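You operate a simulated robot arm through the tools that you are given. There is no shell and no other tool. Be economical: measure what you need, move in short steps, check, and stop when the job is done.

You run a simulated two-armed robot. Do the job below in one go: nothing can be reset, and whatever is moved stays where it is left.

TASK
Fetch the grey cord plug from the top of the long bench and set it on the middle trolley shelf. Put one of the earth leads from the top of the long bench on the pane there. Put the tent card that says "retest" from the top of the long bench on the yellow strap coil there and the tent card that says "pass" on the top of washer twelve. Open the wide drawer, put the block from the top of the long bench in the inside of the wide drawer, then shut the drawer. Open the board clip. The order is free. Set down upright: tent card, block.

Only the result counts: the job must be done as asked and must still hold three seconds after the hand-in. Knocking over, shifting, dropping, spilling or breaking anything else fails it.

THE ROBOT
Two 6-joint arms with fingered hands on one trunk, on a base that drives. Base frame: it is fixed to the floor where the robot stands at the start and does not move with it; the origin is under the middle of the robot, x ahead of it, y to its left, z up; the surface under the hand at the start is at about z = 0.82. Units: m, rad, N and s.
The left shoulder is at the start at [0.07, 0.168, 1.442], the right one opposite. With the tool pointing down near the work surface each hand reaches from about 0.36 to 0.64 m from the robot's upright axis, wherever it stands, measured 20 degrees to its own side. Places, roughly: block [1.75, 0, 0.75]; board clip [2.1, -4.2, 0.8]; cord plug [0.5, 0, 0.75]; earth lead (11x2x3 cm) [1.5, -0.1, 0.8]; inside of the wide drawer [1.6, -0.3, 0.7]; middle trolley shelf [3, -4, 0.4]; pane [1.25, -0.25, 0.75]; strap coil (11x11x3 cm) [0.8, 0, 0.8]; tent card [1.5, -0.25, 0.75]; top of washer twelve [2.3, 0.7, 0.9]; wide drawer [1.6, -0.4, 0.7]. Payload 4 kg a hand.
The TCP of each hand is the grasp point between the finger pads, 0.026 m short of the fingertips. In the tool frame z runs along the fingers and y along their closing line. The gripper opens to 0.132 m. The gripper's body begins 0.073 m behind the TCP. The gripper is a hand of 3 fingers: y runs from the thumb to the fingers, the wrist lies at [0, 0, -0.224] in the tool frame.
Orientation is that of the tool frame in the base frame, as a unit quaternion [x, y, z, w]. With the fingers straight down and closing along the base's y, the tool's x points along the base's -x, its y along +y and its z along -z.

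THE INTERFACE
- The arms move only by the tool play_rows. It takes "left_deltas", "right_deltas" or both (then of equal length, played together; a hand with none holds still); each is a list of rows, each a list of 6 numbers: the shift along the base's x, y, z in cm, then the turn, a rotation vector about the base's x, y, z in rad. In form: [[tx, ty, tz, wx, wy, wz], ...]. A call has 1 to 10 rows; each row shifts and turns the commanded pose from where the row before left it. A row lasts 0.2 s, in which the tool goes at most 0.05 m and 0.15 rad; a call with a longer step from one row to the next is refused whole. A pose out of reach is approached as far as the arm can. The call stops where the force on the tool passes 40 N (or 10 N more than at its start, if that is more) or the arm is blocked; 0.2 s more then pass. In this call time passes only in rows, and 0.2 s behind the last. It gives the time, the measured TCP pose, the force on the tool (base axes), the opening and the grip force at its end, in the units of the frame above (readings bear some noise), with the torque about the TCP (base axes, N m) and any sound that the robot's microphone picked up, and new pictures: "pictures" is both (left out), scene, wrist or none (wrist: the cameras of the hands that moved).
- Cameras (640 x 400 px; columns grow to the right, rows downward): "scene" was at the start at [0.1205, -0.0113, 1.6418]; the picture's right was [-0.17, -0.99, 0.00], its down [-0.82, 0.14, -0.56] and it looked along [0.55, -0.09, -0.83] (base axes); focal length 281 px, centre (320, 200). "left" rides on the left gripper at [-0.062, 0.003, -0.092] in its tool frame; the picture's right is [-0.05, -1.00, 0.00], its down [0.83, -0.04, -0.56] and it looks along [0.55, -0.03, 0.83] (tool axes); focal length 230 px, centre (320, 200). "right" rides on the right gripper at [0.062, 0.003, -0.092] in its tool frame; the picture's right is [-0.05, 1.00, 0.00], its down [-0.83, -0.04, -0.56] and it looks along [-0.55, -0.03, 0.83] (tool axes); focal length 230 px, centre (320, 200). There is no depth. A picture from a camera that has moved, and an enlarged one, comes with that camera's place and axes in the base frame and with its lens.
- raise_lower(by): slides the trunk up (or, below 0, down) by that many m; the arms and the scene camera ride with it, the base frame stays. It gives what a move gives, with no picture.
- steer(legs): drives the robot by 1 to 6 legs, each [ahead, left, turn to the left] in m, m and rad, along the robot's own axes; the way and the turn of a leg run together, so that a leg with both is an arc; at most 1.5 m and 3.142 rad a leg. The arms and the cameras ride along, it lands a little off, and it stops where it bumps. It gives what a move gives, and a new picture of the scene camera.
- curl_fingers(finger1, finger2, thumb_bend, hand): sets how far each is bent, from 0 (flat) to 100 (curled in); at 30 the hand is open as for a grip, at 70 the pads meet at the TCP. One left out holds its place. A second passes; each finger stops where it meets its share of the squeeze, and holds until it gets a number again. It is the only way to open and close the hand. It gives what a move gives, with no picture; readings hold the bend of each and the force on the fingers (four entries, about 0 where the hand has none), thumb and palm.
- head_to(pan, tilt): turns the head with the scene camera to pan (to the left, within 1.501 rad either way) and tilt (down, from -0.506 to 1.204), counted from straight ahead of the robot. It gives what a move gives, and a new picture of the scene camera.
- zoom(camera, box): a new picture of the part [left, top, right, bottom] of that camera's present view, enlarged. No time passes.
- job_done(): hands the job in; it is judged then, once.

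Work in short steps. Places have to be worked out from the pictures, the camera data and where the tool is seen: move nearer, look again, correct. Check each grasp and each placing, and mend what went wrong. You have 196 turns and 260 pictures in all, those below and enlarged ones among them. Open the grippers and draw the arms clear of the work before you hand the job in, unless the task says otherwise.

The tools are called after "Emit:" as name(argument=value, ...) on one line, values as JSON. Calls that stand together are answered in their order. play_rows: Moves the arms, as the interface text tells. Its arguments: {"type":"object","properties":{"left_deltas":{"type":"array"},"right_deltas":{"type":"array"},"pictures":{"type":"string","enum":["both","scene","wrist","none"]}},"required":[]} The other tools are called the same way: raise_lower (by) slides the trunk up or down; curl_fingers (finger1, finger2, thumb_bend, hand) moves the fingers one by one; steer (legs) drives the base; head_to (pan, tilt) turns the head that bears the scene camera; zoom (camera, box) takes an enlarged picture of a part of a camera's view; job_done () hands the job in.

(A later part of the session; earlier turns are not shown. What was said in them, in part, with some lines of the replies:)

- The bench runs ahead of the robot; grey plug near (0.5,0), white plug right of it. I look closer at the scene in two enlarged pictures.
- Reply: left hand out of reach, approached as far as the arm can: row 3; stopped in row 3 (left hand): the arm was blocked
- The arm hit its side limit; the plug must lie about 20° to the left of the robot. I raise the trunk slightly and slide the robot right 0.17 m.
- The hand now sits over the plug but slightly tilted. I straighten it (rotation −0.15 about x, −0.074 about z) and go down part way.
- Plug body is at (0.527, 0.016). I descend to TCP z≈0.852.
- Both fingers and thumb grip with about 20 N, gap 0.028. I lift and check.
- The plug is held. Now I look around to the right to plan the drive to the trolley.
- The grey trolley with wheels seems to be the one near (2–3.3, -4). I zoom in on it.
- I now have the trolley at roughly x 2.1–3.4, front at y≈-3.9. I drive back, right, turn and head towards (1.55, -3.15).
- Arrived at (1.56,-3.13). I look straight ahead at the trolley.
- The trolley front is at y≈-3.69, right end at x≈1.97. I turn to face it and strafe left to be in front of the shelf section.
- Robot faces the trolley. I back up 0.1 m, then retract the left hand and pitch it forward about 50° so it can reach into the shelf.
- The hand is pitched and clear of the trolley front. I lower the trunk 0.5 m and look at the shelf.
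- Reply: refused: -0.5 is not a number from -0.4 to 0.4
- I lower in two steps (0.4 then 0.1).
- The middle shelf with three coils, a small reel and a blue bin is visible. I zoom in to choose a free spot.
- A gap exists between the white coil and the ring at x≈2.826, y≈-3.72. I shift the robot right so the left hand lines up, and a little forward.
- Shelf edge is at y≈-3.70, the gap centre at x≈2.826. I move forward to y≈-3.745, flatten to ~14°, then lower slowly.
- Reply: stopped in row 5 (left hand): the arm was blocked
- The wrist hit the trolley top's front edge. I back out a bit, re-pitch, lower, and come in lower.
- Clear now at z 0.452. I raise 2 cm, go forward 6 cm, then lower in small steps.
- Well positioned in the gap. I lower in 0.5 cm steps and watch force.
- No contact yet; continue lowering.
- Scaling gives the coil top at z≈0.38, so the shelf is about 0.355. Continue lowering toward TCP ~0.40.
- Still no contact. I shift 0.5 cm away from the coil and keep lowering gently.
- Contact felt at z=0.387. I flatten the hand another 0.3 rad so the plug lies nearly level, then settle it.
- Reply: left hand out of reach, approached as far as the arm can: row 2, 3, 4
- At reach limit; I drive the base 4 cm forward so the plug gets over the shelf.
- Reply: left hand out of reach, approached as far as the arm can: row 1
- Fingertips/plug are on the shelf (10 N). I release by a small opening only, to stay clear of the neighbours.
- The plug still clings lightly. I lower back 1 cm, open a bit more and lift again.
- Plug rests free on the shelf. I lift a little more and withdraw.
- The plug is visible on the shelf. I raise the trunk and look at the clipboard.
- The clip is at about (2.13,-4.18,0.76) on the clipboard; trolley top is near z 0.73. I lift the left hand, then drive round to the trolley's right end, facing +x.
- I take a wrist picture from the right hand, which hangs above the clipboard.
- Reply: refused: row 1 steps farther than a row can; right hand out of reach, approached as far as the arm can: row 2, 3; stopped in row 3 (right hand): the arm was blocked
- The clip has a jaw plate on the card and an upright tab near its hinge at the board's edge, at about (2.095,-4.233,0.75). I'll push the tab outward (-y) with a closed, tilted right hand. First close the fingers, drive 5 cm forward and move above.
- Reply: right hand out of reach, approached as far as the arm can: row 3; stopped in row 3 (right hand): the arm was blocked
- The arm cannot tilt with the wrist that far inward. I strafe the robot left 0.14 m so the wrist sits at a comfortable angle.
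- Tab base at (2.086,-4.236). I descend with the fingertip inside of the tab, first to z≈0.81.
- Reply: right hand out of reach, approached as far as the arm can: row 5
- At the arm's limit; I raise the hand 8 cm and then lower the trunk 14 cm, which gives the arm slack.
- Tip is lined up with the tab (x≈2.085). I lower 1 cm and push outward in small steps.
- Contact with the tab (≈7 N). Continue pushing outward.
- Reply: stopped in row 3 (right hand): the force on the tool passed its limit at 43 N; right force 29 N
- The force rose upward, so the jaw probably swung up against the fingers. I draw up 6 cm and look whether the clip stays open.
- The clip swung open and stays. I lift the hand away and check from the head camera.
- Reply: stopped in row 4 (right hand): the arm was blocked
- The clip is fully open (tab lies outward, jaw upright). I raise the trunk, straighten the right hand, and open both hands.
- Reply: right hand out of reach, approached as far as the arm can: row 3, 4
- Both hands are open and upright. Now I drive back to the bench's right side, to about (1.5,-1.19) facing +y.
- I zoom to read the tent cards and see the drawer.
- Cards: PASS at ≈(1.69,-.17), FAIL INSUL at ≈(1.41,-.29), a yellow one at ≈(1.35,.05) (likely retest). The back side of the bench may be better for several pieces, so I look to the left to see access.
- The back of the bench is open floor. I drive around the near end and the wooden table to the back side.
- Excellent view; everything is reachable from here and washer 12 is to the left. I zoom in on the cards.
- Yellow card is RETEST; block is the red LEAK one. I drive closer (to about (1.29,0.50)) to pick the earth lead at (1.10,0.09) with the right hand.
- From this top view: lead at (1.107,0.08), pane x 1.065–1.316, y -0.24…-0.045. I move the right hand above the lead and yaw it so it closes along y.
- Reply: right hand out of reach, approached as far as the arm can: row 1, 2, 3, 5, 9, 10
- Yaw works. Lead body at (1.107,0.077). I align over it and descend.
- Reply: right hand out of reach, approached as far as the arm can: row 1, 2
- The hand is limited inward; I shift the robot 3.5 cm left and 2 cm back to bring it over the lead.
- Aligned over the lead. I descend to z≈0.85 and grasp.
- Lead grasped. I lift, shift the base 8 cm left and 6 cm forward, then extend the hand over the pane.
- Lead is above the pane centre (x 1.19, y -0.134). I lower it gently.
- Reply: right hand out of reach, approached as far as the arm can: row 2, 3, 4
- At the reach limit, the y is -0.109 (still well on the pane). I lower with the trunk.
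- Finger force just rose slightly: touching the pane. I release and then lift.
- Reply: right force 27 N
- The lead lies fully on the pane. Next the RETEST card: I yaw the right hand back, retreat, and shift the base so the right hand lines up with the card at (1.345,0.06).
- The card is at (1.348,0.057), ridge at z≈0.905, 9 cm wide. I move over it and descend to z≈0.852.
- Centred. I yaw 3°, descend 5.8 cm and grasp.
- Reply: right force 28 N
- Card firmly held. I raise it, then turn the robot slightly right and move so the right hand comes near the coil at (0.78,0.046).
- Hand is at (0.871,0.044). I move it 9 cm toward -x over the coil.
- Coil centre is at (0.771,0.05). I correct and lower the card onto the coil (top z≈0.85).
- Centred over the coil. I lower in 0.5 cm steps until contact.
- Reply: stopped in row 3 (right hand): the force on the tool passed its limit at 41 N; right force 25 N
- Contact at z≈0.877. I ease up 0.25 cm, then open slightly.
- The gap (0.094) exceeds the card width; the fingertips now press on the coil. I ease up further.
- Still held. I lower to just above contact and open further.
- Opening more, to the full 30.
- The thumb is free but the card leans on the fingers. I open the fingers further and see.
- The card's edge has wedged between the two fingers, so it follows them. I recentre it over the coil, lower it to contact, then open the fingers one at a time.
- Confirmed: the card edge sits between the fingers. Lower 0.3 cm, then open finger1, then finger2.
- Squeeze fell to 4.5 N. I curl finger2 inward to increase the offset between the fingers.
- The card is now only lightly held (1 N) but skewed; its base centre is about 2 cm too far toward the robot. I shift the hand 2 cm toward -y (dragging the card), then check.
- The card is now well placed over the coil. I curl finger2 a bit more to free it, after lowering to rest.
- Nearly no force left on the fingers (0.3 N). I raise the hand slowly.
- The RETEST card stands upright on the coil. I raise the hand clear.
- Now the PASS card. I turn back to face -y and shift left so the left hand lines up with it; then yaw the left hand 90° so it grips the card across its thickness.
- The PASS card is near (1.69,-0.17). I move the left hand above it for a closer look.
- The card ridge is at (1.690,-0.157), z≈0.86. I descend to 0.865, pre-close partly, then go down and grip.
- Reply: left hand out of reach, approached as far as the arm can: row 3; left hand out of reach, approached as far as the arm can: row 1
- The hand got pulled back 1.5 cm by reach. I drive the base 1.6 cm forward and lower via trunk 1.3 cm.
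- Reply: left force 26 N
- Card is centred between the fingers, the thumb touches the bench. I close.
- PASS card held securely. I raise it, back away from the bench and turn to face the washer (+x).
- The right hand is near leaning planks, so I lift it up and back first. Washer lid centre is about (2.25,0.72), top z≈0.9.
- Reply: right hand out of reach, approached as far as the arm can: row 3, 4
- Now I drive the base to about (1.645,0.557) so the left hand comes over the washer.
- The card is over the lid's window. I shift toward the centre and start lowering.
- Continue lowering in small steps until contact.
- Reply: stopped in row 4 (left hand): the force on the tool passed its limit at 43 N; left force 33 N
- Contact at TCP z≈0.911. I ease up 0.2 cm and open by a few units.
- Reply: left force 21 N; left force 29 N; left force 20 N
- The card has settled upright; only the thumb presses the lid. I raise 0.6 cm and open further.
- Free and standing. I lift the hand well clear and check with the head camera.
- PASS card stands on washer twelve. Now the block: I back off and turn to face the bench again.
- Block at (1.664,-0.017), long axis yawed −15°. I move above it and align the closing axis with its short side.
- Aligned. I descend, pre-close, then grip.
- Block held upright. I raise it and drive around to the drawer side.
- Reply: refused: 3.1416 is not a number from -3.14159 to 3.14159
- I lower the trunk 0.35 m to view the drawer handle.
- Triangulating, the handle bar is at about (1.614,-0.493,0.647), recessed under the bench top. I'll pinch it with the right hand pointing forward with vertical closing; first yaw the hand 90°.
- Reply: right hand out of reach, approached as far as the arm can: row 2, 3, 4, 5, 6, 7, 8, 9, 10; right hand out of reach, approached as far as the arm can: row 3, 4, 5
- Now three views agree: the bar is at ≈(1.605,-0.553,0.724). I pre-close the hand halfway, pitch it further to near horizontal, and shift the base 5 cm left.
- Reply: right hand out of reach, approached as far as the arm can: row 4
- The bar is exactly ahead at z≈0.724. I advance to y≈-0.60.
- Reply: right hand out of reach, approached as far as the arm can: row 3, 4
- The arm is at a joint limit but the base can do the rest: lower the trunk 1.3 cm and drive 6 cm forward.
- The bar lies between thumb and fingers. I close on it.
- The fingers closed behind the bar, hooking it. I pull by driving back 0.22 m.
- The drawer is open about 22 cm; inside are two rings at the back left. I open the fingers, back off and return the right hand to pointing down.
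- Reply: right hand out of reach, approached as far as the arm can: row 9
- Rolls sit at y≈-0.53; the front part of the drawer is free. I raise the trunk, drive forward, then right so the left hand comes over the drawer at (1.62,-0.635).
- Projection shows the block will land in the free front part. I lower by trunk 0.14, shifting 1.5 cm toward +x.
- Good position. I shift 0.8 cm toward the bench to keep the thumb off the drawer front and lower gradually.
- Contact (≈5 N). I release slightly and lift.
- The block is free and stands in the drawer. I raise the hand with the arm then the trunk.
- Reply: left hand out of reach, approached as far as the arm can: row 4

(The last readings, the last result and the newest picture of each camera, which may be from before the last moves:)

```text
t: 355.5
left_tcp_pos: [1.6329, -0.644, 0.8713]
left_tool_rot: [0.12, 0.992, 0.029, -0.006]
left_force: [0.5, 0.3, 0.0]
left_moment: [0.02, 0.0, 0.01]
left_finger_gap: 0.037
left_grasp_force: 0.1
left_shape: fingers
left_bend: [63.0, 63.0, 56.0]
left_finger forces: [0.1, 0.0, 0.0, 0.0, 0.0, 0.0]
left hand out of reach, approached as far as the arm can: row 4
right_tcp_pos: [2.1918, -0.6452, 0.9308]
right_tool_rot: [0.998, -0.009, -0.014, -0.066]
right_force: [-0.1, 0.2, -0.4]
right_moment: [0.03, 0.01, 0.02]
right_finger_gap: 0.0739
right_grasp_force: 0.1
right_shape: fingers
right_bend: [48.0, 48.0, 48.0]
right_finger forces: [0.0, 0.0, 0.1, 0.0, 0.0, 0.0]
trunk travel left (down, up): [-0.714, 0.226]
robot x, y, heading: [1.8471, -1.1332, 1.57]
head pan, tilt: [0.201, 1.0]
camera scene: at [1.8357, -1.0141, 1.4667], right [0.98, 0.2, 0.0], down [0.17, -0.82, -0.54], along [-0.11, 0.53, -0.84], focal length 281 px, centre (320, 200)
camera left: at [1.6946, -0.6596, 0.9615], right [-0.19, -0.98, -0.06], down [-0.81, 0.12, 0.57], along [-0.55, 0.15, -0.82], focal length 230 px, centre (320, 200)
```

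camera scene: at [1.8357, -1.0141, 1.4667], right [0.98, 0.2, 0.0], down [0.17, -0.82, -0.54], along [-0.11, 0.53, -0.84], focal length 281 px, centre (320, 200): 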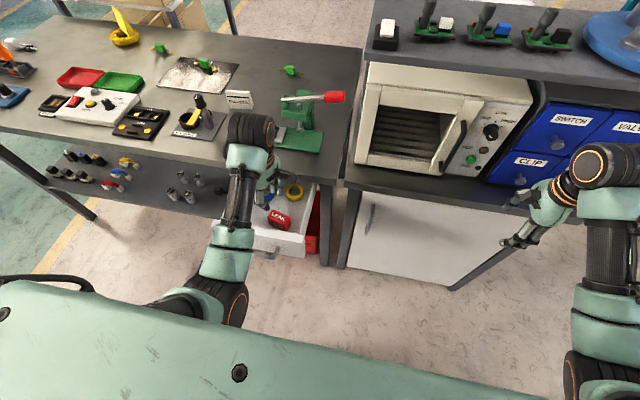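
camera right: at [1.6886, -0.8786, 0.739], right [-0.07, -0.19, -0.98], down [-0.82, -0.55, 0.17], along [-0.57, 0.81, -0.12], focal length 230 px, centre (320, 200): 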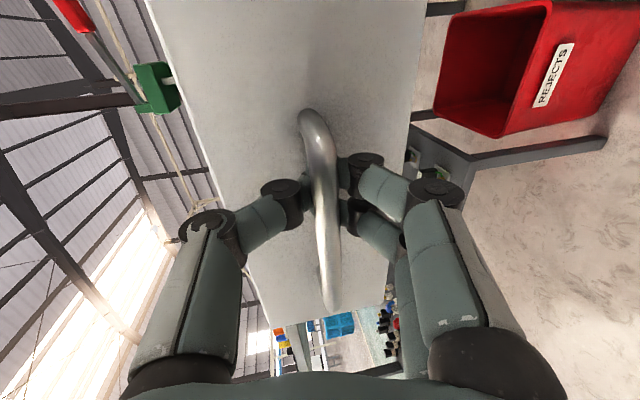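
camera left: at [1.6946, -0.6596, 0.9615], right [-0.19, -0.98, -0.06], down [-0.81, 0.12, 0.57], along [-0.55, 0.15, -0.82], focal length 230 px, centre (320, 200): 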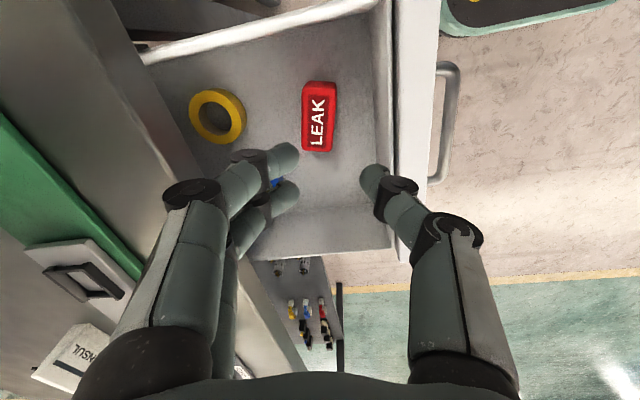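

The block sits in the drawer. Now I close the fist, back up, and bring the left hand in front of the drawer face.

Emit:
curl_fingers(hand="left", finger1=70, finger2=70, thumb_bend=70)

Emit:
steer(legs=[[-0.13, 0, 0]])

Emit:
play_rows(left_deltas=[[-1, -3, 0, 0, 0, 0], [-1, -3, 0, 0, 0, 0]], pictures="both")

```text
t: 356.5
left_tcp_pos: [1.6331, -0.6422, 0.8703]
left_tool_rot: [0.12, 0.992, 0.029, -0.006]
left_force: [0.3, -1.2, -0.4]
left_moment: [-0.01, 0.01, 0.0]
left_finger_gap: 0.0064
left_grasp_force: 0.1
left_shape: fingers
left_bend: [70.0, 70.0, 70.0]
left_finger forces: [0.1, 0.0, 0.0, 0.0, 0.0, 0.0]
right_tcp_pos: [2.19, -0.646, 0.9282]
right_tool_rot: [0.998, -0.01, -0.014, -0.067]
right_force: [0.3, -0.4, 0.0]
right_moment: [0.01, -0.01, 0.0]
right_finger_gap: 0.0741
right_grasp_force: 0.0
right_shape: fingers
right_bend: [48.0, 48.0, 48.0]
right_finger forces: [0.1, 0.0, 0.0, 0.1, 0.1, 0.0]
trunk travel left (down, up): [-0.714, 0.226]
robot x, y, heading: [1.8458, -1.1303, 1.57]
head pan, tilt: [0.201, 1.0]
```

```text
t: 357.8
left_tcp_pos: [1.6333, -0.7694, 0.8691]
left_tool_rot: [0.121, 0.992, 0.029, -0.006]
left_force: [-0.5, -0.4, 0.5]
left_moment: [0.02, 0.0, 0.0]
left_finger_gap: 0.0064
left_grasp_force: 0.0
left_shape: fingers
left_bend: [70.0, 70.0, 70.0]
left_finger forces: [0.0, 0.0, 0.0, 0.0, 0.1, 0.0]
right_tcp_pos: [2.1894, -0.7728, 0.9284]
right_tool_rot: [0.998, -0.009, -0.013, -0.067]
right_force: [0.3, -0.2, 0.7]
right_moment: [-0.01, 0.01, 0.02]
right_finger_gap: 0.0742
right_grasp_force: 0.0
right_shape: fingers
right_bend: [48.0, 48.0, 48.0]
right_finger forces: [0.0, 0.0, 0.0, 0.0, 0.1, 0.1]
trunk travel left (down, up): [-0.714, 0.226]
robot x, y, heading: [1.8485, -1.2589, 1.568]
head pan, tilt: [0.201, 1.0]
camera scene: at [1.8353, -1.1391, 1.4664], right [0.98, 0.2, 0.0], down [0.17, -0.83, -0.54], along [-0.11, 0.53, -0.84], focal length 281 px, centre (320, 200)
```

scene: 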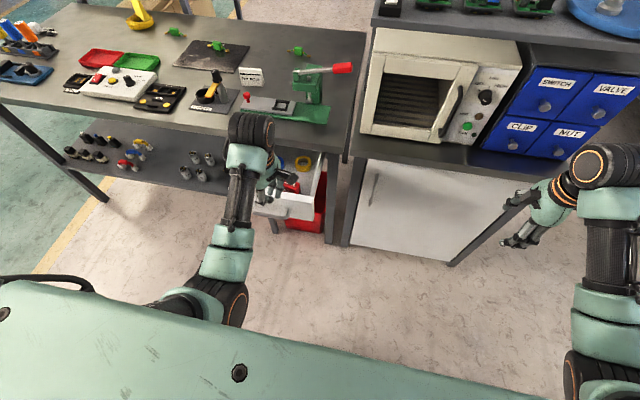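

```text
t: 358.4
left_tcp_pos: [1.6136, -0.8274, 0.8559]
left_tool_rot: [0.121, 0.992, 0.032, -0.006]
left_force: [-0.7, -1.1, 0.6]
left_moment: [0.04, 0.02, 0.0]
left_finger_gap: 0.006
left_grasp_force: 0.0
left_shape: fingers
left_bend: [70.0, 70.0, 70.0]
left_finger forces: [0.1, 0.1, 0.1, 0.0, 0.0, 0.1]
left hand out of reach, approached as far as the arm can: row 1, 2
right_tcp_pos: [2.1883, -0.7742, 0.9299]
right_tool_rot: [0.998, -0.01, -0.013, -0.067]
right_force: [0.1, -0.1, 0.1]
right_moment: [0.0, -0.03, -0.02]
right_finger_gap: 0.0741
right_grasp_force: 0.1
right_shape: fingers
right_bend: [48.0, 48.0, 48.0]
right_finger forces: [0.0, 0.0, 0.0, 0.0, 0.0, 0.0]
trunk travel left (down, up): [-0.714, 0.226]
robot x, y, heading: [1.8529, -1.26, 1.564]
head pan, tilt: [0.201, 1.0]
camera scene: at [1.8347, -1.1422, 1.4668], right [0.98, 0.2, 0.0], down [0.17, -0.82, -0.54], along [-0.11, 0.53, -0.84], focal length 281 px, centre (320, 200)
camera left: at [1.6751, -0.8443, 0.9451], right [-0.19, -0.98, -0.06], down [-0.81, 0.12, 0.57], along [-0.55, 0.16, -0.82], focal length 230 px, centre (320, 200)
```

scene: 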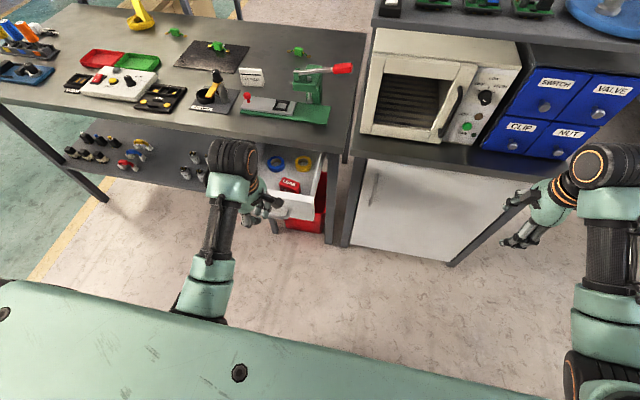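
left: 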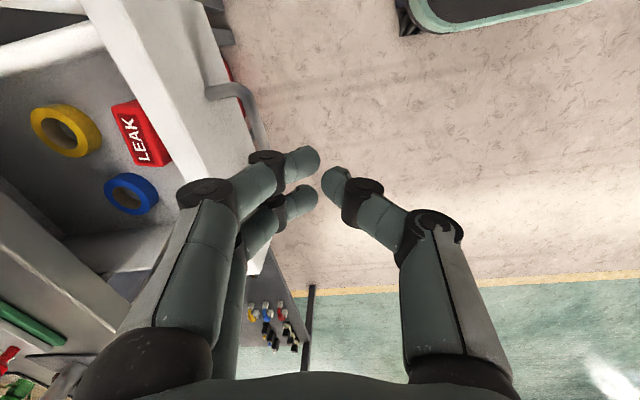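

I back 3 cm more, lower the trunk 0.13 m so the fist is level with the drawer front, then look.

Emit:
steer(legs=[[-0.03, 0, 0]])

Emit:
raise_lower(by=-0.13)

Emit:
play_rows(left_deltas=[[0, 2, 0, 0, 0, 0], [0, 2, 0, 0, 0, 0]], pictures="both")

```text
t: 359.2
left_tcp_pos: [1.6136, -0.8522, 0.8517]
left_tool_rot: [0.121, 0.992, 0.03, -0.006]
left_force: [-0.8, -0.1, 0.2]
left_moment: [-0.01, -0.05, 0.01]
left_finger_gap: 0.0059
left_grasp_force: 0.0
left_shape: fingers
left_bend: [70.0, 70.0, 70.0]
left_finger forces: [0.0, 0.0, 0.1, 0.0, 0.0, 0.1]
right_tcp_pos: [2.191, -0.8, 0.9281]
right_tool_rot: [0.998, -0.011, -0.013, -0.065]
right_force: [-0.1, 1.0, -0.5]
right_moment: [-0.02, 0.0, 0.01]
right_finger_gap: 0.074
right_grasp_force: 0.1
right_shape: fingers
right_bend: [48.0, 48.0, 48.0]
right_finger forces: [0.0, 0.1, 0.0, 0.0, 0.0, 0.0]
trunk travel left (down, up): [-0.714, 0.226]
robot x, y, heading: [1.8495, -1.2898, 1.569]
head pan, tilt: [0.201, 1.0]
camera scene: at [1.8354, -1.1648, 1.4661], right [0.98, 0.2, 0.0], down [0.17, -0.83, -0.54], along [-0.11, 0.53, -0.84], focal length 281 px, centre (320, 200)
```

scene: 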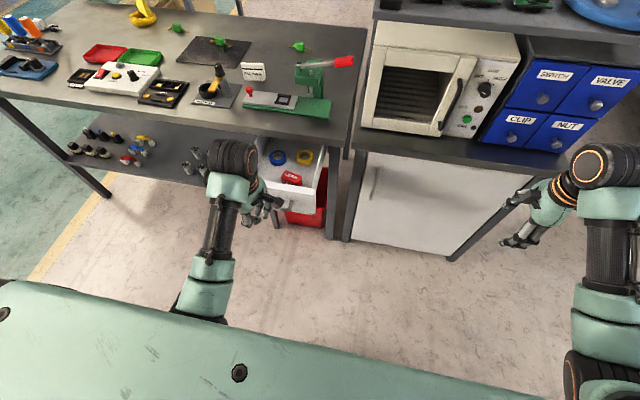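

```text
t: 360.8
left_tcp_pos: [1.6143, -0.8565, 0.7233]
left_tool_rot: [0.12, 0.992, 0.031, -0.007]
left_force: [0.5, 0.0, -0.1]
left_moment: [-0.04, 0.0, -0.01]
left_finger_gap: 0.0061
left_grasp_force: 0.0
left_shape: fingers
left_bend: [70.0, 70.0, 70.0]
left_finger forces: [0.1, 0.0, 0.0, 0.0, 0.0, 0.0]
right_tcp_pos: [2.1909, -0.8022, 0.7994]
right_tool_rot: [0.998, -0.009, -0.014, -0.066]
right_force: [-0.3, -0.3, 0.3]
right_moment: [0.02, 0.02, 0.03]
right_finger_gap: 0.0739
right_grasp_force: 0.0
right_shape: fingers
right_bend: [48.0, 48.0, 48.0]
right_finger forces: [0.0, 0.0, 0.0, 0.1, 0.0, 0.0]
trunk travel left (down, up): [-0.584, 0.356]
robot x, y, heading: [1.8507, -1.2902, 1.57]
head pan, tilt: [0.201, 1.0]
```

```text
t: 361.4
left_tcp_pos: [1.6133, -0.815, 0.7236]
left_tool_rot: [0.121, 0.992, 0.03, -0.007]
left_force: [-0.2, 0.4, 0.5]
left_moment: [0.0, -0.02, 0.02]
left_finger_gap: 0.006
left_grasp_force: 0.1
left_shape: fingers
left_bend: [70.0, 70.0, 70.0]
left_finger forces: [0.1, 0.1, 0.0, 0.1, 0.1, 0.0]
right_tcp_pos: [2.1908, -0.8032, 0.7987]
right_tool_rot: [0.998, -0.01, -0.013, -0.066]
right_force: [-0.3, -0.7, 0.0]
right_moment: [-0.03, -0.03, -0.02]
right_finger_gap: 0.0743
right_grasp_force: 0.1
right_shape: fingers
right_bend: [48.0, 48.0, 48.0]
right_finger forces: [0.1, 0.1, 0.0, 0.0, 0.0, 0.0]
trunk travel left (down, up): [-0.584, 0.356]
robot x, y, heading: [1.8482, -1.2866, 1.572]
head pan, tilt: [0.201, 1.0]
camera scene: at [1.8352, -1.1695, 1.3366], right [0.98, 0.2, 0.0], down [0.17, -0.83, -0.54], along [-0.11, 0.53, -0.84], focal length 281 px, centre (320, 200)
camera left: at [1.675, -0.8317, 0.8145], right [-0.19, -0.98, -0.06], down [-0.81, 0.12, 0.57], along [-0.55, 0.16, -0.82], focal length 230 px, centre (320, 200)
```

scene: 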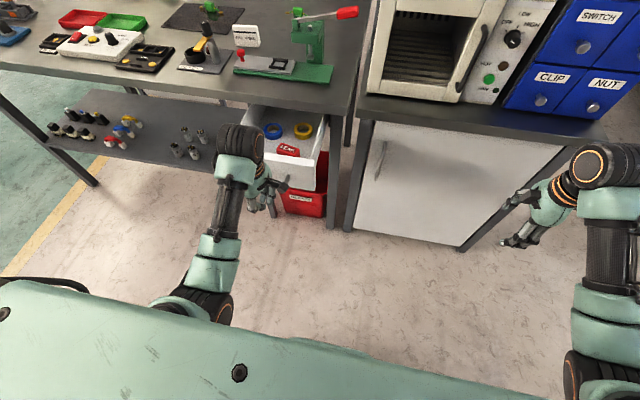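
left: 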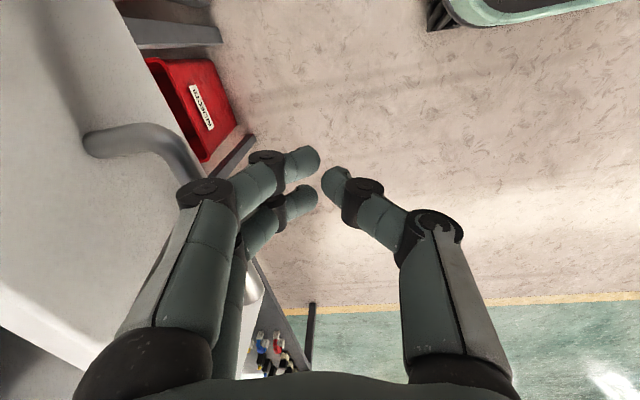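

Knuckles are right at the handle. I push forward with the arm in steps.

Emit:
play_rows(left_deltas=[[0, 3, 0, 0, 0, 0], [0, 3, 0, 0, 0, 0], [0, 3, 0, 0, 0, 0], [0, 3, 0, 0, 0, 0], [0, 2, 0, 0, 0, 0]], pictures="both")

```text
t: 362.6
left_tcp_pos: [1.614, -0.6752, 0.7239]
left_tool_rot: [0.12, 0.992, 0.03, -0.007]
left_force: [0.7, 0.2, 0.6]
left_moment: [0.01, -0.03, -0.03]
left_finger_gap: 0.006
left_grasp_force: 0.1
left_shape: fingers
left_bend: [70.0, 70.0, 70.0]
left_finger forces: [0.0, 0.0, 0.0, 0.0, 0.0, 0.0]
right_tcp_pos: [2.1916, -0.8015, 0.7994]
right_tool_rot: [0.998, -0.01, -0.014, -0.065]
right_force: [0.1, -0.9, -0.5]
right_moment: [0.02, 0.02, 0.01]
right_finger_gap: 0.0742
right_grasp_force: 0.0
right_shape: fingers
right_bend: [48.0, 48.0, 48.0]
right_finger forces: [0.0, 0.0, 0.0, 0.0, 0.0, 0.1]
trunk travel left (down, up): [-0.584, 0.356]
robot x, y, heading: [1.8487, -1.2855, 1.573]
head pan, tilt: [0.201, 1.0]
camera scene: at [1.8353, -1.1695, 1.3366], right [0.98, 0.2, 0.0], down [0.17, -0.83, -0.54], along [-0.11, 0.53, -0.84], focal length 281 px, centre (320, 200)
camera left: at [1.6754, -0.692, 0.8142], right [-0.19, -0.98, -0.06], down [-0.81, 0.12, 0.57], along [-0.55, 0.16, -0.82], focal length 230 px, centre (320, 200)
```

scene: 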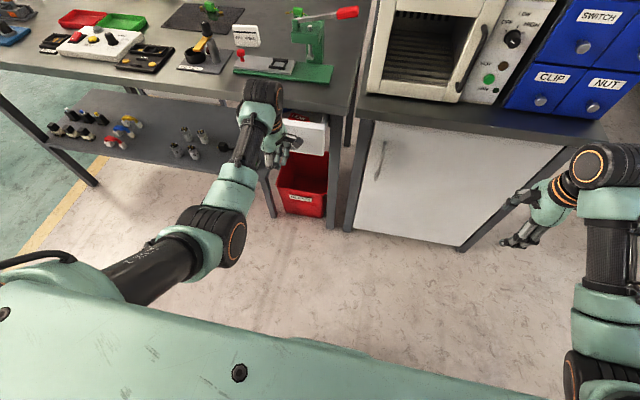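
left: 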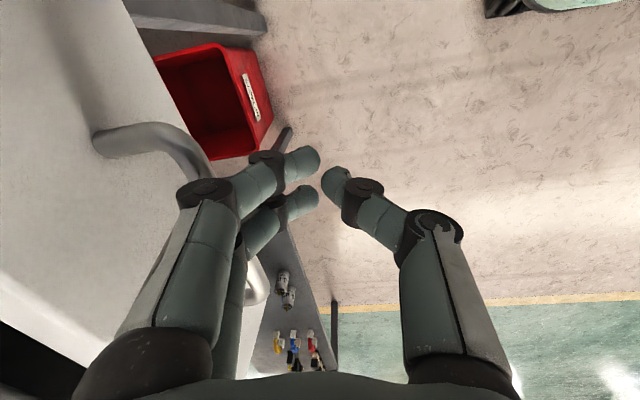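

Drawer is closing smoothly. Continue the last centimetres.

Emit:
play_rows(left_deltas=[[0, 2, 0, 0, 0, 0], [0, 2, 0, 0, 0, 0], [0, 1, 0, 0, 0, 0], [0, 1, 0, 0, 0, 0], [0, 1, 0, 0, 0, 0]], pictures="both")

```text
t: 363.8
left_tcp_pos: [1.6143, -0.6052, 0.7241]
left_tool_rot: [0.12, 0.992, 0.03, -0.006]
left_force: [-0.2, -0.1, -0.3]
left_moment: [0.0, 0.01, -0.01]
left_finger_gap: 0.0062
left_grasp_force: 0.0
left_shape: fingers
left_bend: [70.0, 70.0, 70.0]
left_finger forces: [0.0, 0.1, 0.1, 0.0, 0.0, 0.1]
right_tcp_pos: [2.1918, -0.8015, 0.8]
right_tool_rot: [0.998, -0.01, -0.013, -0.066]
right_force: [0.5, 0.5, 1.0]
right_moment: [-0.01, 0.0, -0.03]
right_finger_gap: 0.0742
right_grasp_force: 0.2
right_shape: fingers
right_bend: [48.0, 48.0, 48.0]
right_finger forces: [0.1, 0.0, 0.0, 0.0, 0.1, 0.0]
trunk travel left (down, up): [-0.584, 0.356]
robot x, y, heading: [1.8466, -1.2898, 1.566]
head pan, tilt: [0.201, 1.0]
camera scene: at [1.8353, -1.1692, 1.3365], right [0.98, 0.2, 0.0], down [0.17, -0.83, -0.54], along [-0.11, 0.53, -0.84], focal length 281 px, centre (320, 200)
camera left: at [1.6756, -0.6218, 0.8139], right [-0.19, -0.98, -0.06], down [-0.81, 0.12, 0.57], along [-0.55, 0.16, -0.82], focal length 230 px, centre (320, 200)
```

scene: 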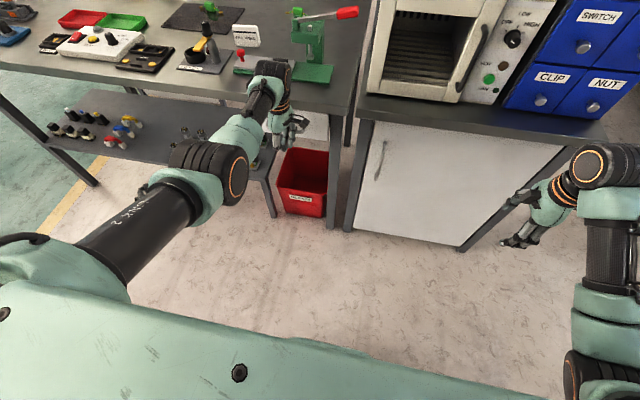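
left: 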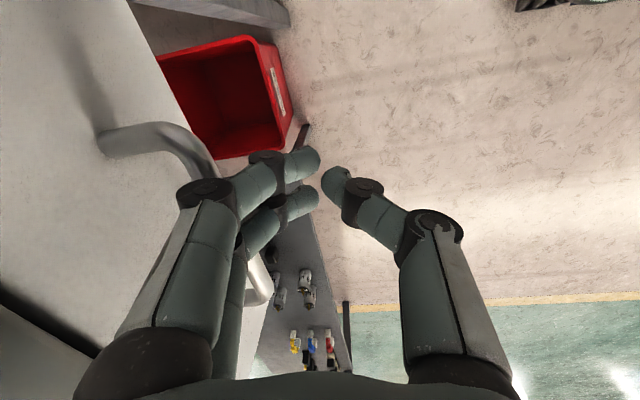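

Emit:
play_rows(left_deltas=[[0, 1, 0, 0, 0, 0], [0, 1, 0, 0, 0, 0], [0, 1, 0, 0, 0, 0], [0, 1, 0, 0, 0, 0]], pictures="wrist")

```text
t: 364.8
left_tcp_pos: [1.6129, -0.5913, 0.7329]
left_tool_rot: [0.12, 0.992, 0.03, -0.007]
left_force: [-0.1, -2.7, 0.1]
left_moment: [0.0, 0.0, -0.01]
left_finger_gap: 0.0061
left_grasp_force: 1.4
left_shape: fingers
left_bend: [70.0, 71.0, 70.0]
left_finger forces: [0.0, 2.6, 0.0, 0.0, 0.0, 0.0]
left hand out of reach, approached as far as the arm can: row 2, 3, 4
right_tcp_pos: [2.1914, -0.804, 0.7998]
right_tool_rot: [0.998, -0.011, -0.014, -0.068]
right_force: [1.4, -0.1, 0.9]
right_moment: [0.04, -0.04, 0.0]
right_finger_gap: 0.0742
right_grasp_force: 0.1
right_shape: fingers
right_bend: [48.0, 48.0, 48.0]
right_finger forces: [0.1, 0.1, 0.0, 0.1, 0.0, 0.1]
trunk travel left (down, up): [-0.584, 0.356]
robot x, y, heading: [1.8446, -1.2913, 1.567]
head pan, tilt: [0.201, 1.0]
camera left: at [1.6755, -0.609, 0.823], right [-0.19, -0.98, -0.06], down [-0.81, 0.12, 0.57], along [-0.55, 0.16, -0.82], focal length 230 px, centre (320, 200)
```

left: 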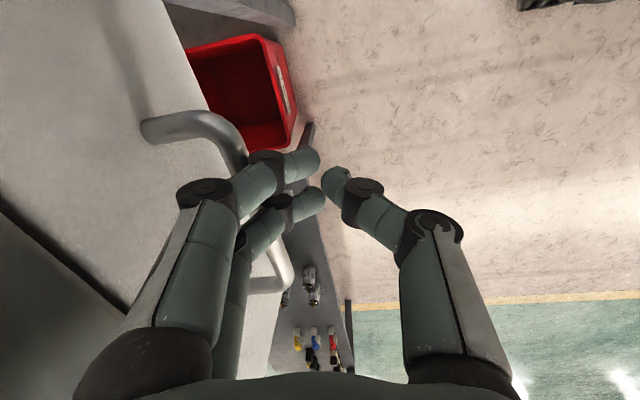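

At arm's reach; the base pushes the rest: forward 3 cm.

Emit:
steer(legs=[[0.03, 0, 0]])

Emit:
play_rows(left_deltas=[[0, 0, 0, 0, 0, 0]], pictures="wrist")

```text
t: 365.7
left_tcp_pos: [1.615, -0.5714, 0.7392]
left_tool_rot: [0.119, 0.993, 0.025, -0.004]
left_force: [0.1, -19.2, 18.1]
left_moment: [0.14, -0.02, 0.03]
left_finger_gap: 0.0004
left_grasp_force: 16.3
left_shape: fingers
left_bend: [72.0, 73.0, 69.0]
left_finger forces: [11.7, 21.9, 0.0, 0.1, 0.1, 0.0]
right_tcp_pos: [2.1902, -0.7784, 0.8019]
right_tool_rot: [0.997, -0.008, -0.015, -0.069]
right_force: [0.5, 0.1, -0.7]
right_moment: [-0.01, 0.02, -0.03]
right_finger_gap: 0.0739
right_grasp_force: 0.0
right_shape: fingers
right_bend: [48.0, 48.0, 48.0]
right_finger forces: [0.1, 0.0, 0.0, 0.0, 0.1, 0.1]
trunk travel left (down, up): [-0.584, 0.356]
robot x, y, heading: [1.8499, -1.2607, 1.572]
head pan, tilt: [0.201, 1.0]
stopped in leg 1: the force on the tool passed its limit at 75 N (the readings are from after the stop); the commanded pose is now the measured one
camera scene: at [1.8364, -1.1488, 1.3372], right [0.98, 0.2, 0.0], down [0.17, -0.82, -0.54], along [-0.11, 0.53, -0.84], focal length 281 px, centre (320, 200)
```

scene: 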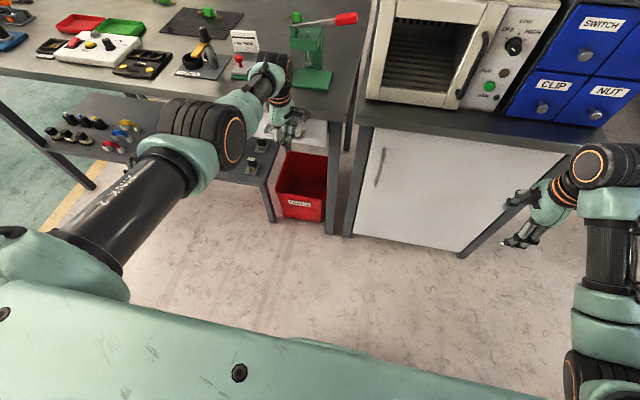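

```text
t: 366.1
left_tcp_pos: [1.6142, -0.5705, 0.7391]
left_tool_rot: [0.119, 0.993, 0.026, -0.006]
left_force: [0.7, -20.2, 20.1]
left_moment: [0.17, -0.07, 0.01]
left_finger_gap: 0.0004
left_grasp_force: 18.3
left_shape: fingers
left_bend: [73.0, 73.0, 69.0]
left_finger forces: [13.0, 22.8, 0.1, 0.1, 0.0, 0.0]
right_tcp_pos: [2.1906, -0.7791, 0.8017]
right_tool_rot: [0.997, -0.009, -0.014, -0.07]
right_force: [0.0, 0.5, 0.1]
right_moment: [0.03, -0.01, 0.01]
right_finger_gap: 0.0742
right_grasp_force: 0.0
right_shape: fingers
right_bend: [48.0, 48.0, 48.0]
right_finger forces: [0.0, 0.0, 0.0, 0.2, 0.1, 0.0]
trunk travel left (down, up): [-0.584, 0.356]
robot x, y, heading: [1.8503, -1.2596, 1.569]
head pan, tilt: [0.201, 1.0]
camera left: at [1.6759, -0.5868, 0.8306], right [-0.19, -0.98, -0.05], down [-0.81, 0.13, 0.57], along [-0.55, 0.15, -0.82], focal length 230 px, centre (320, 200)
```

left: 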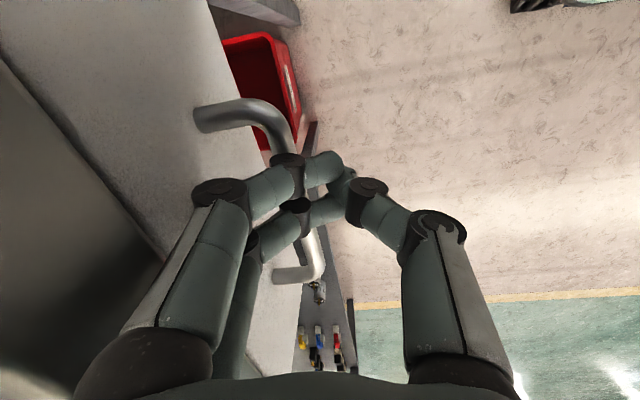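

A firm 75 N stop: the drawer seems closed. I back off and verify.

Emit:
play_rows(left_deltas=[[0, -3, 0, 0, 0, 0], [0, -4, 0, 0, 0, 0], [0, -4, 0, 0, 0, 0]], pictures="none")

Emit:
steer(legs=[[-0.05, -0.05, 0]])

Emit:
zoom(camera="scene", box=[200, 60, 360, 240])

```text
t: 366.4
left_tcp_pos: [1.6139, -0.5767, 0.7384]
left_tool_rot: [0.119, 0.993, 0.019, -0.004]
left_force: [2.4, -20.1, 19.2]
left_moment: [0.16, -0.03, -0.07]
left_finger_gap: 0.0002
left_grasp_force: 13.3
left_shape: fingers
left_bend: [72.0, 73.0, 69.0]
left_finger forces: [10.8, 15.5, 0.0, 0.0, 0.0, 0.1]
right_tcp_pos: [2.191, -0.7775, 0.8014]
right_tool_rot: [0.997, -0.009, -0.014, -0.069]
right_force: [-1.0, 0.9, -0.7]
right_moment: [-0.01, -0.05, 0.03]
right_finger_gap: 0.0741
right_grasp_force: 0.0
right_shape: fingers
right_bend: [48.0, 48.0, 48.0]
right_finger forces: [0.0, 0.0, 0.0, 0.1, 0.1, 0.0]
trunk travel left (down, up): [-0.584, 0.356]
robot x, y, heading: [1.8452, -1.2596, 1.571]
head pan, tilt: [0.201, 1.0]
stopped in row 1 (left hand): the force on the tool passed its limit at 74 N (the readings are from after the stop); the commanded pose is now the measured one
```

```text
t: 367.4
left_tcp_pos: [1.6643, -0.6219, 0.733]
left_tool_rot: [0.119, 0.993, 0.018, -0.005]
left_force: [-0.4, 0.4, -1.3]
left_moment: [0.02, -0.05, 0.01]
left_finger_gap: 0.0058
left_grasp_force: 0.1
left_shape: fingers
left_bend: [70.0, 70.0, 70.0]
left_finger forces: [0.1, 0.0, 0.0, 0.0, 0.0, 0.0]
right_tcp_pos: [2.2389, -0.8235, 0.7993]
right_tool_rot: [0.998, -0.009, -0.014, -0.067]
right_force: [-0.9, -0.3, 0.0]
right_moment: [-0.01, 0.01, 0.03]
right_finger_gap: 0.0743
right_grasp_force: 0.0
right_shape: fingers
right_bend: [48.0, 48.0, 48.0]
right_finger forces: [0.1, 0.0, 0.0, 0.1, 0.0, 0.1]
trunk travel left (down, up): [-0.584, 0.356]
robot x, y, heading: [1.8984, -1.3119, 1.57]
head pan, tilt: [0.201, 1.0]
camera scene: at [1.8853, -1.1922, 1.3365], right [0.98, 0.2, 0.0], down [0.17, -0.82, -0.54], along [-0.11, 0.53, -0.84], focal length 281 px, centre (320, 200)
```

scene: 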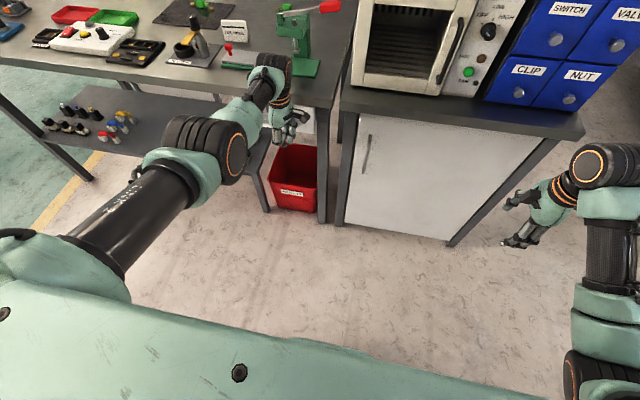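

```text
2.22 times, centred on (280, 150) of scene
camera zoom: at [1.8853, -1.1922, 1.3365], right [0.98, 0.2, 0.0], down [0.17, -0.82, -0.54], along [-0.11, 0.53, -0.84], focal length 625 px, centre (409, 311)
```

zoom: 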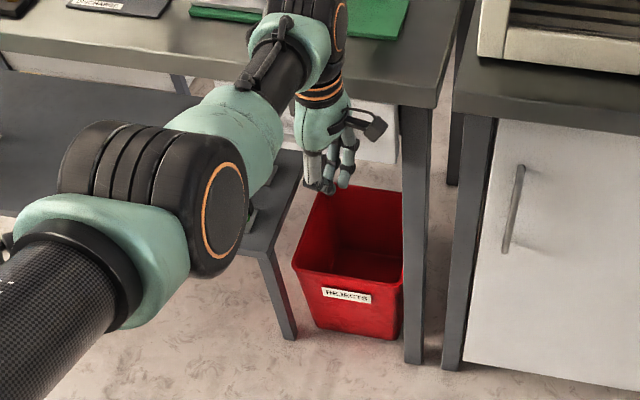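

Emit:
play_rows(left_deltas=[[0, -2, 0, 0, 0, 0], [0, -3, 0, 0, 0, 0], [0, -4, 0, 0, 0, 0], [0, -4, 0, 0, 0, 0]], pictures="both")

Emit:
zoom(camera="scene", box=[200, 60, 360, 200])

```text
t: 368.4
left_tcp_pos: [1.663, -0.7541, 0.735]
left_tool_rot: [0.119, 0.993, 0.019, -0.005]
left_force: [-0.2, 0.2, 1.0]
left_moment: [0.0, 0.01, 0.0]
left_finger_gap: 0.0056
left_grasp_force: 0.2
left_shape: fingers
left_bend: [70.0, 70.0, 70.0]
left_finger forces: [0.0, 0.1, 0.1, 0.0, 0.1, 0.0]
right_tcp_pos: [2.2394, -0.8256, 0.8004]
right_tool_rot: [0.998, -0.008, -0.013, -0.067]
right_force: [0.5, 0.1, -0.2]
right_moment: [0.03, 0.02, -0.04]
right_finger_gap: 0.0742
right_grasp_force: 0.0
right_shape: fingers
right_bend: [48.0, 48.0, 48.0]
right_finger forces: [0.1, 0.0, 0.0, 0.0, 0.0, 0.0]
trunk travel left (down, up): [-0.584, 0.356]
robot x, y, heading: [1.8958, -1.3138, 1.571]
head pan, tilt: [0.201, 1.0]
camera scene: at [1.8848, -1.1935, 1.3368], right [0.98, 0.2, 0.0], down [0.17, -0.82, -0.54], along [-0.11, 0.53, -0.84], focal length 281 px, centre (320, 200)
camera left: at [1.7246, -0.7683, 0.8259], right [-0.19, -0.98, -0.04], down [-0.81, 0.13, 0.56], along [-0.55, 0.14, -0.82], focal length 230 px, centre (320, 200)
```

scene: 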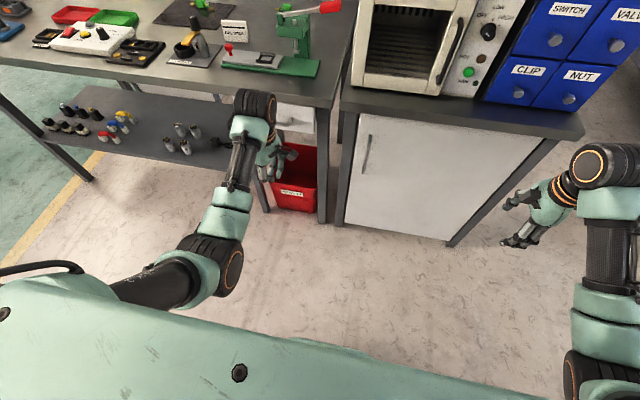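
left: 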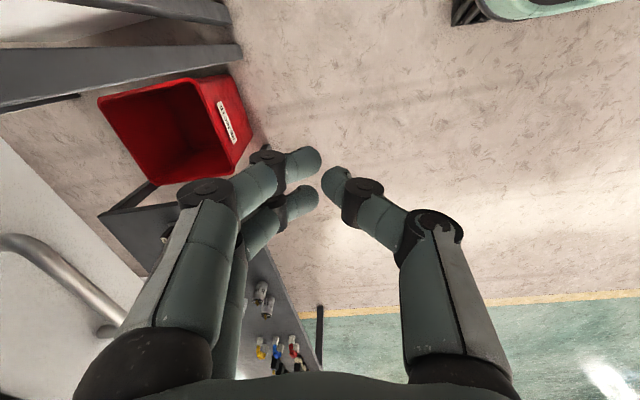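

```text
2.86 times, centred on (280, 130) of scene
camera zoom: at [1.8848, -1.1935, 1.3368], right [0.98, 0.2, 0.0], down [0.17, -0.82, -0.54], along [-0.11, 0.53, -0.84], focal length 804 px, centre (434, 400)
```

zoom: 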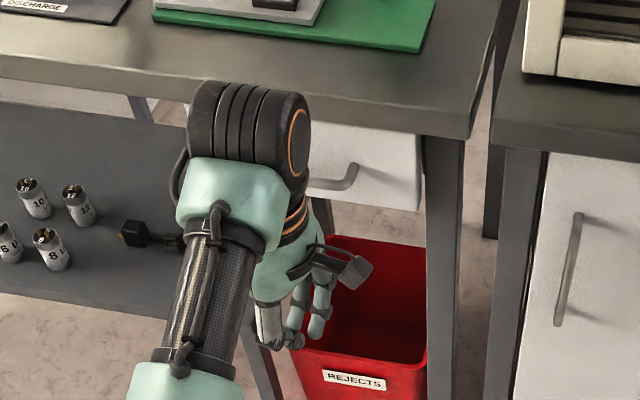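

Handle estimate now y≈-0.54, consistent with closed. To be sure, I drive to the viewpoint from before opening and compare the same picture.

Emit:
steer(legs=[[0, 0.534, 0], [0.112, 0, 0.013]])

Emit:
head_to(pan=-0.35, tilt=0.75)

Emit:
zoom(camera="scene", box=[220, 120, 420, 270])

```text
t: 372.3
left_tcp_pos: [1.1154, -0.6482, 0.7333]
left_tool_rot: [0.11, 0.994, 0.018, -0.006]
left_force: [-0.5, -0.1, 0.1]
left_moment: [-0.01, 0.0, -0.03]
left_finger_gap: 0.0057
left_grasp_force: 0.0
left_shape: fingers
left_bend: [70.0, 70.0, 70.0]
left_finger forces: [0.1, 0.0, 0.0, 0.0, 0.0, 0.0]
right_tcp_pos: [1.6937, -0.7094, 0.8004]
right_tool_rot: [0.998, 0.001, -0.014, -0.067]
right_force: [0.2, 0.5, 0.4]
right_moment: [-0.01, 0.01, 0.04]
right_finger_gap: 0.074
right_grasp_force: 0.0
right_shape: fingers
right_bend: [48.0, 48.0, 48.0]
right_finger forces: [0.0, 0.0, 0.1, 0.1, 0.1, 0.1]
trunk travel left (down, up): [-0.584, 0.356]
robot x, y, heading: [1.3624, -1.2038, 1.587]
head pan, tilt: [0.201, 1.0]
camera scene: at [1.3459, -1.0832, 1.3366], right [0.98, 0.22, 0.0], down [0.18, -0.82, -0.54], along [-0.12, 0.53, -0.84], focal length 281 px, centre (320, 200)
```

scene: 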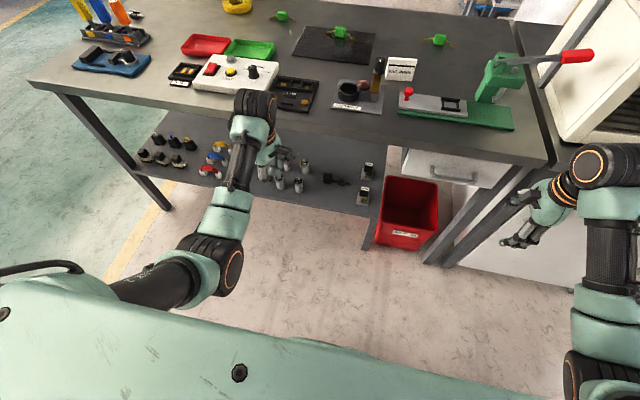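

```text
t: 373.3
left_tcp_pos: [1.1167, -0.6476, 0.7334]
left_tool_rot: [0.111, 0.994, 0.018, -0.005]
left_force: [0.1, -0.5, -0.8]
left_moment: [-0.03, 0.0, 0.0]
left_finger_gap: 0.0057
left_grasp_force: 0.1
left_shape: fingers
left_bend: [70.0, 70.0, 70.0]
left_finger forces: [0.2, 0.1, 0.0, 0.1, 0.1, 0.0]
right_tcp_pos: [1.6936, -0.71, 0.7995]
right_tool_rot: [0.998, 0.0, -0.014, -0.067]
right_force: [-0.6, 1.7, 0.2]
right_moment: [0.02, 0.0, 0.01]
right_finger_gap: 0.0742
right_grasp_force: 0.1
right_shape: fingers
right_bend: [48.0, 48.0, 48.0]
right_finger forces: [0.0, 0.0, 0.0, 0.0, 0.1, 0.1]
trunk travel left (down, up): [-0.584, 0.356]
robot x, y, heading: [1.358, -1.2009, 1.593]
head pan, tilt: [-0.351, 0.75]
camera scene: at [1.3879, -1.0731, 1.3557], right [0.95, -0.33, 0.0], down [-0.22, -0.65, -0.73], along [0.24, 0.69, -0.68], focal length 281 px, centre (320, 200)
```

scene: 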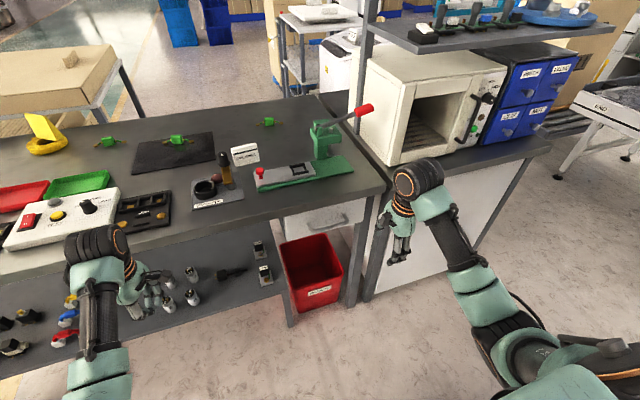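

```text
2.67 times, centred on (320, 195) of scene
camera zoom: at [1.3879, -1.0731, 1.3557], right [0.95, -0.33, 0.0], down [-0.22, -0.65, -0.73], along [0.24, 0.69, -0.68], focal length 750 px, centre (320, 213)
```

zoom: 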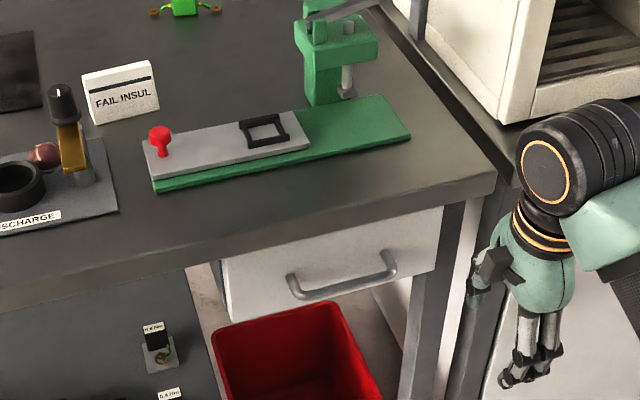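

The drawer matches its original shut position, and the other things look undisturbed. I back away, open both hands, and finish.

Emit:
steer(legs=[[-0.25, 0, 0]])

Emit:
curl_fingers(hand="left", finger1=30, finger2=30, thumb_bend=30)

Emit:
curl_fingers(hand="right", finger1=30, finger2=30, thumb_bend=30)

Emit:
raise_lower(by=0.3)

Emit:
head_to(pan=0.0, tilt=0.6)

Emit:
zoom(camera="scene", box=[100, 80, 500, 330])

```text
t: 375.1
left_tcp_pos: [1.1191, -0.8979, 0.7346]
left_tool_rot: [0.109, 0.994, 0.018, -0.005]
left_force: [0.2, -0.1, 0.2]
left_moment: [-0.01, -0.01, -0.04]
left_finger_gap: 0.0056
left_grasp_force: 0.0
left_shape: fingers
left_bend: [70.0, 70.0, 70.0]
left_finger forces: [0.0, 0.0, 0.0, 0.0, 0.0, 0.1]
right_tcp_pos: [1.698, -0.9598, 0.7996]
right_tool_rot: [0.998, 0.001, -0.014, -0.067]
right_force: [0.2, 0.1, 0.2]
right_moment: [0.03, -0.02, 0.01]
right_finger_gap: 0.0741
right_grasp_force: 0.1
right_shape: fingers
right_bend: [48.0, 48.0, 48.0]
right_finger forces: [0.0, 0.0, 0.1, 0.0, 0.0, 0.1]
trunk travel left (down, up): [-0.584, 0.356]
robot x, y, heading: [1.3659, -1.455, 1.591]
head pan, tilt: [-0.351, 0.75]
camera scene: at [1.3926, -1.3235, 1.3558], right [0.95, -0.33, 0.0], down [-0.22, -0.64, -0.73], along [0.24, 0.69, -0.68], focal length 281 px, centre (320, 200)
```

scene: 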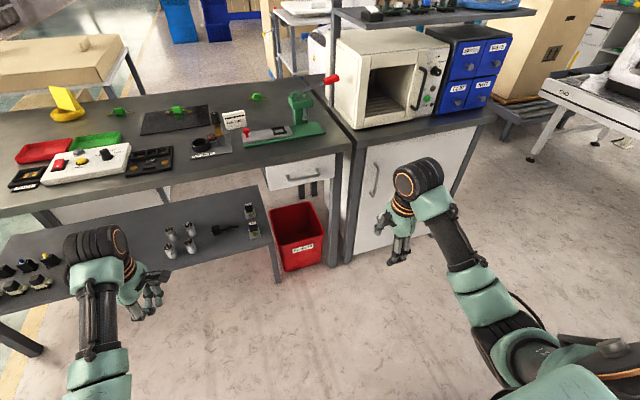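

```text
t: 376.1
left_tcp_pos: [1.1195, -0.8977, 0.734]
left_tool_rot: [0.11, 0.994, 0.02, -0.005]
left_force: [0.8, 0.5, 0.8]
left_moment: [0.01, -0.02, -0.05]
left_finger_gap: 0.1338
left_grasp_force: 0.2
left_shape: fingers
left_bend: [30.0, 30.0, 30.0]
left_finger forces: [0.1, 0.2, 0.0, 0.0, 0.0, 0.1]
right_tcp_pos: [1.698, -0.9583, 0.7998]
right_tool_rot: [0.998, 0.001, -0.014, -0.067]
right_force: [0.7, 0.2, 0.1]
right_moment: [0.03, 0.04, 0.02]
right_finger_gap: 0.0742
right_grasp_force: 0.0
right_shape: fingers
right_bend: [48.0, 48.0, 48.0]
right_finger forces: [0.0, 0.0, 0.0, 0.0, 0.0, 0.0]
trunk travel left (down, up): [-0.584, 0.356]
robot x, y, heading: [1.3679, -1.4513, 1.587]
head pan, tilt: [-0.351, 0.75]
```

```text
t: 377.1
left_tcp_pos: [1.1206, -0.898, 0.7343]
left_tool_rot: [0.109, 0.994, 0.018, -0.004]
left_force: [0.1, -0.1, -0.2]
left_moment: [-0.02, -0.02, -0.02]
left_finger_gap: 0.1341
left_grasp_force: 0.1
left_shape: fingers
left_bend: [30.0, 30.0, 30.0]
left_finger forces: [0.0, 0.0, 0.1, 0.0, 0.0, 0.1]
right_tcp_pos: [1.699, -0.9587, 0.8005]
right_tool_rot: [0.998, 0.001, -0.014, -0.068]
right_force: [0.2, -0.1, 0.1]
right_moment: [-0.01, -0.01, 0.02]
right_finger_gap: 0.1337
right_grasp_force: 0.0
right_shape: fingers
right_bend: [30.0, 30.0, 30.0]
right_finger forces: [0.1, 0.0, 0.0, 0.0, 0.1, 0.0]
trunk travel left (down, up): [-0.584, 0.356]
robot x, y, heading: [1.3644, -1.4506, 1.592]
head pan, tilt: [-0.351, 0.75]
```

```text
t: 380.1
left_tcp_pos: [1.1202, -0.8976, 1.0343]
left_tool_rot: [0.11, 0.994, 0.018, -0.005]
left_force: [0.1, -0.3, 0.2]
left_moment: [0.04, 0.03, 0.01]
left_finger_gap: 0.1337
left_grasp_force: 0.1
left_shape: fingers
left_bend: [30.0, 30.0, 30.0]
left_finger forces: [0.0, 0.0, 0.0, 0.0, 0.1, 0.0]
right_tcp_pos: [1.6974, -0.9583, 1.1]
right_tool_rot: [0.998, 0.002, -0.014, -0.067]
right_force: [-0.4, 0.7, 0.9]
right_moment: [-0.01, 0.02, 0.0]
right_finger_gap: 0.1342
right_grasp_force: 0.0
right_shape: fingers
right_bend: [30.0, 30.0, 30.0]
right_finger forces: [0.1, 0.0, 0.1, 0.0, 0.0, 0.0]
trunk travel left (down, up): [-0.884, 0.056]
robot x, y, heading: [1.3666, -1.448, 1.592]
head pan, tilt: [-0.351, 0.75]
```

```text
t: 380.9
left_tcp_pos: [1.1189, -0.8984, 1.034]
left_tool_rot: [0.11, 0.994, 0.017, -0.005]
left_force: [1.0, 0.3, 0.3]
left_moment: [0.02, -0.01, -0.01]
left_finger_gap: 0.134
left_grasp_force: 0.0
left_shape: fingers
left_bend: [30.0, 30.0, 30.0]
left_finger forces: [0.0, 0.0, 0.1, 0.0, 0.1, 0.0]
right_tcp_pos: [1.6972, -0.9594, 1.0998]
right_tool_rot: [0.998, 0.001, -0.015, -0.067]
right_force: [0.4, -0.4, -0.1]
right_moment: [0.01, 0.0, -0.01]
right_finger_gap: 0.1337
right_grasp_force: 0.0
right_shape: fingers
right_bend: [30.0, 30.0, 30.0]
right_finger forces: [0.0, 0.0, 0.0, 0.0, 0.1, 0.0]
trunk travel left (down, up): [-0.884, 0.056]
robot x, y, heading: [1.3669, -1.4532, 1.592]
head pan, tilt: [0.0, 0.6]
camera scene: at [1.364, -1.313, 1.6686], right [1.0, 0.02, 0.0], down [0.01, -0.57, -0.82], along [-0.02, 0.82, -0.57], focal length 281 px, centre (320, 200)
```

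scene: 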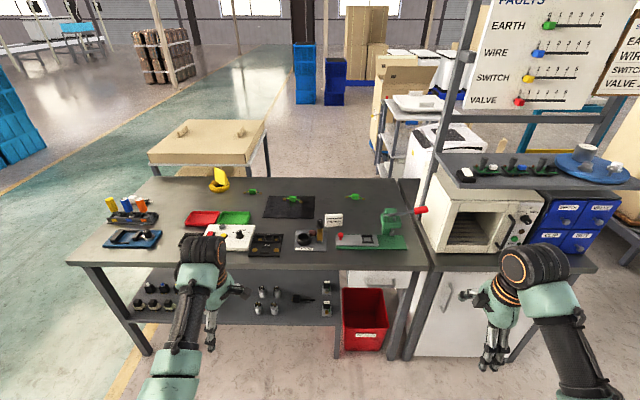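

```text
1.60 times, centred on (300, 205) of scene
camera zoom: at [1.364, -1.313, 1.6686], right [1.0, 0.02, 0.0], down [0.01, -0.57, -0.82], along [-0.02, 0.82, -0.57], focal length 450 px, centre (352, 192)
```

zoom: 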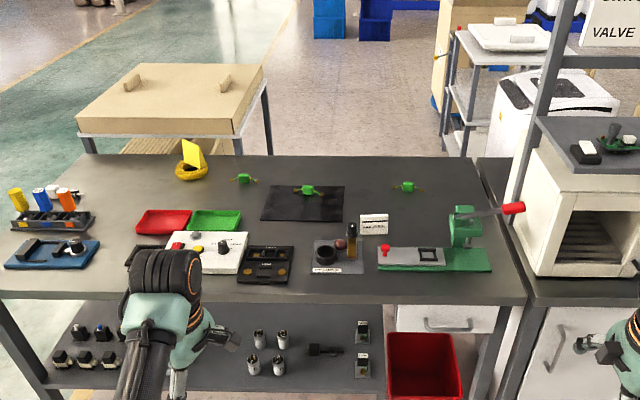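

Everything on the bench is in place: RETEST on the coil, the lead on the pane, the drawer shut. Hands are open and clear, so I hand in.

Emit:
job_done()

```text
The job is handed in.
```

I handed the job in with every item done, checked from the pictures but with no score returned.

- **Cord plug:** the grey plug lies on the middle trolley shelf, between the white coil and a ring, close to the front edge.
- **Earth lead:** one lead lies fully on the pane.
- **Retest card:** it stands upright on the yellow strap coil, a little towards the back edge of the bench and turned at an angle.
- **Pass card:** it stands upright on the lid of washer twelve. It was out of view in the last picture.
- **Block and drawer:** the red block is inside the wide drawer. The drawer is shut and matches its position before I opened it.
- **Board clip:** it is open and stayed open after I let go.

While I was placing the plug, the wrist bumped the front edge of the trolley top, and the robot shifted back about 1 cm. I saw nothing moved by it, but I could not measure whether the trolley itself shifted.
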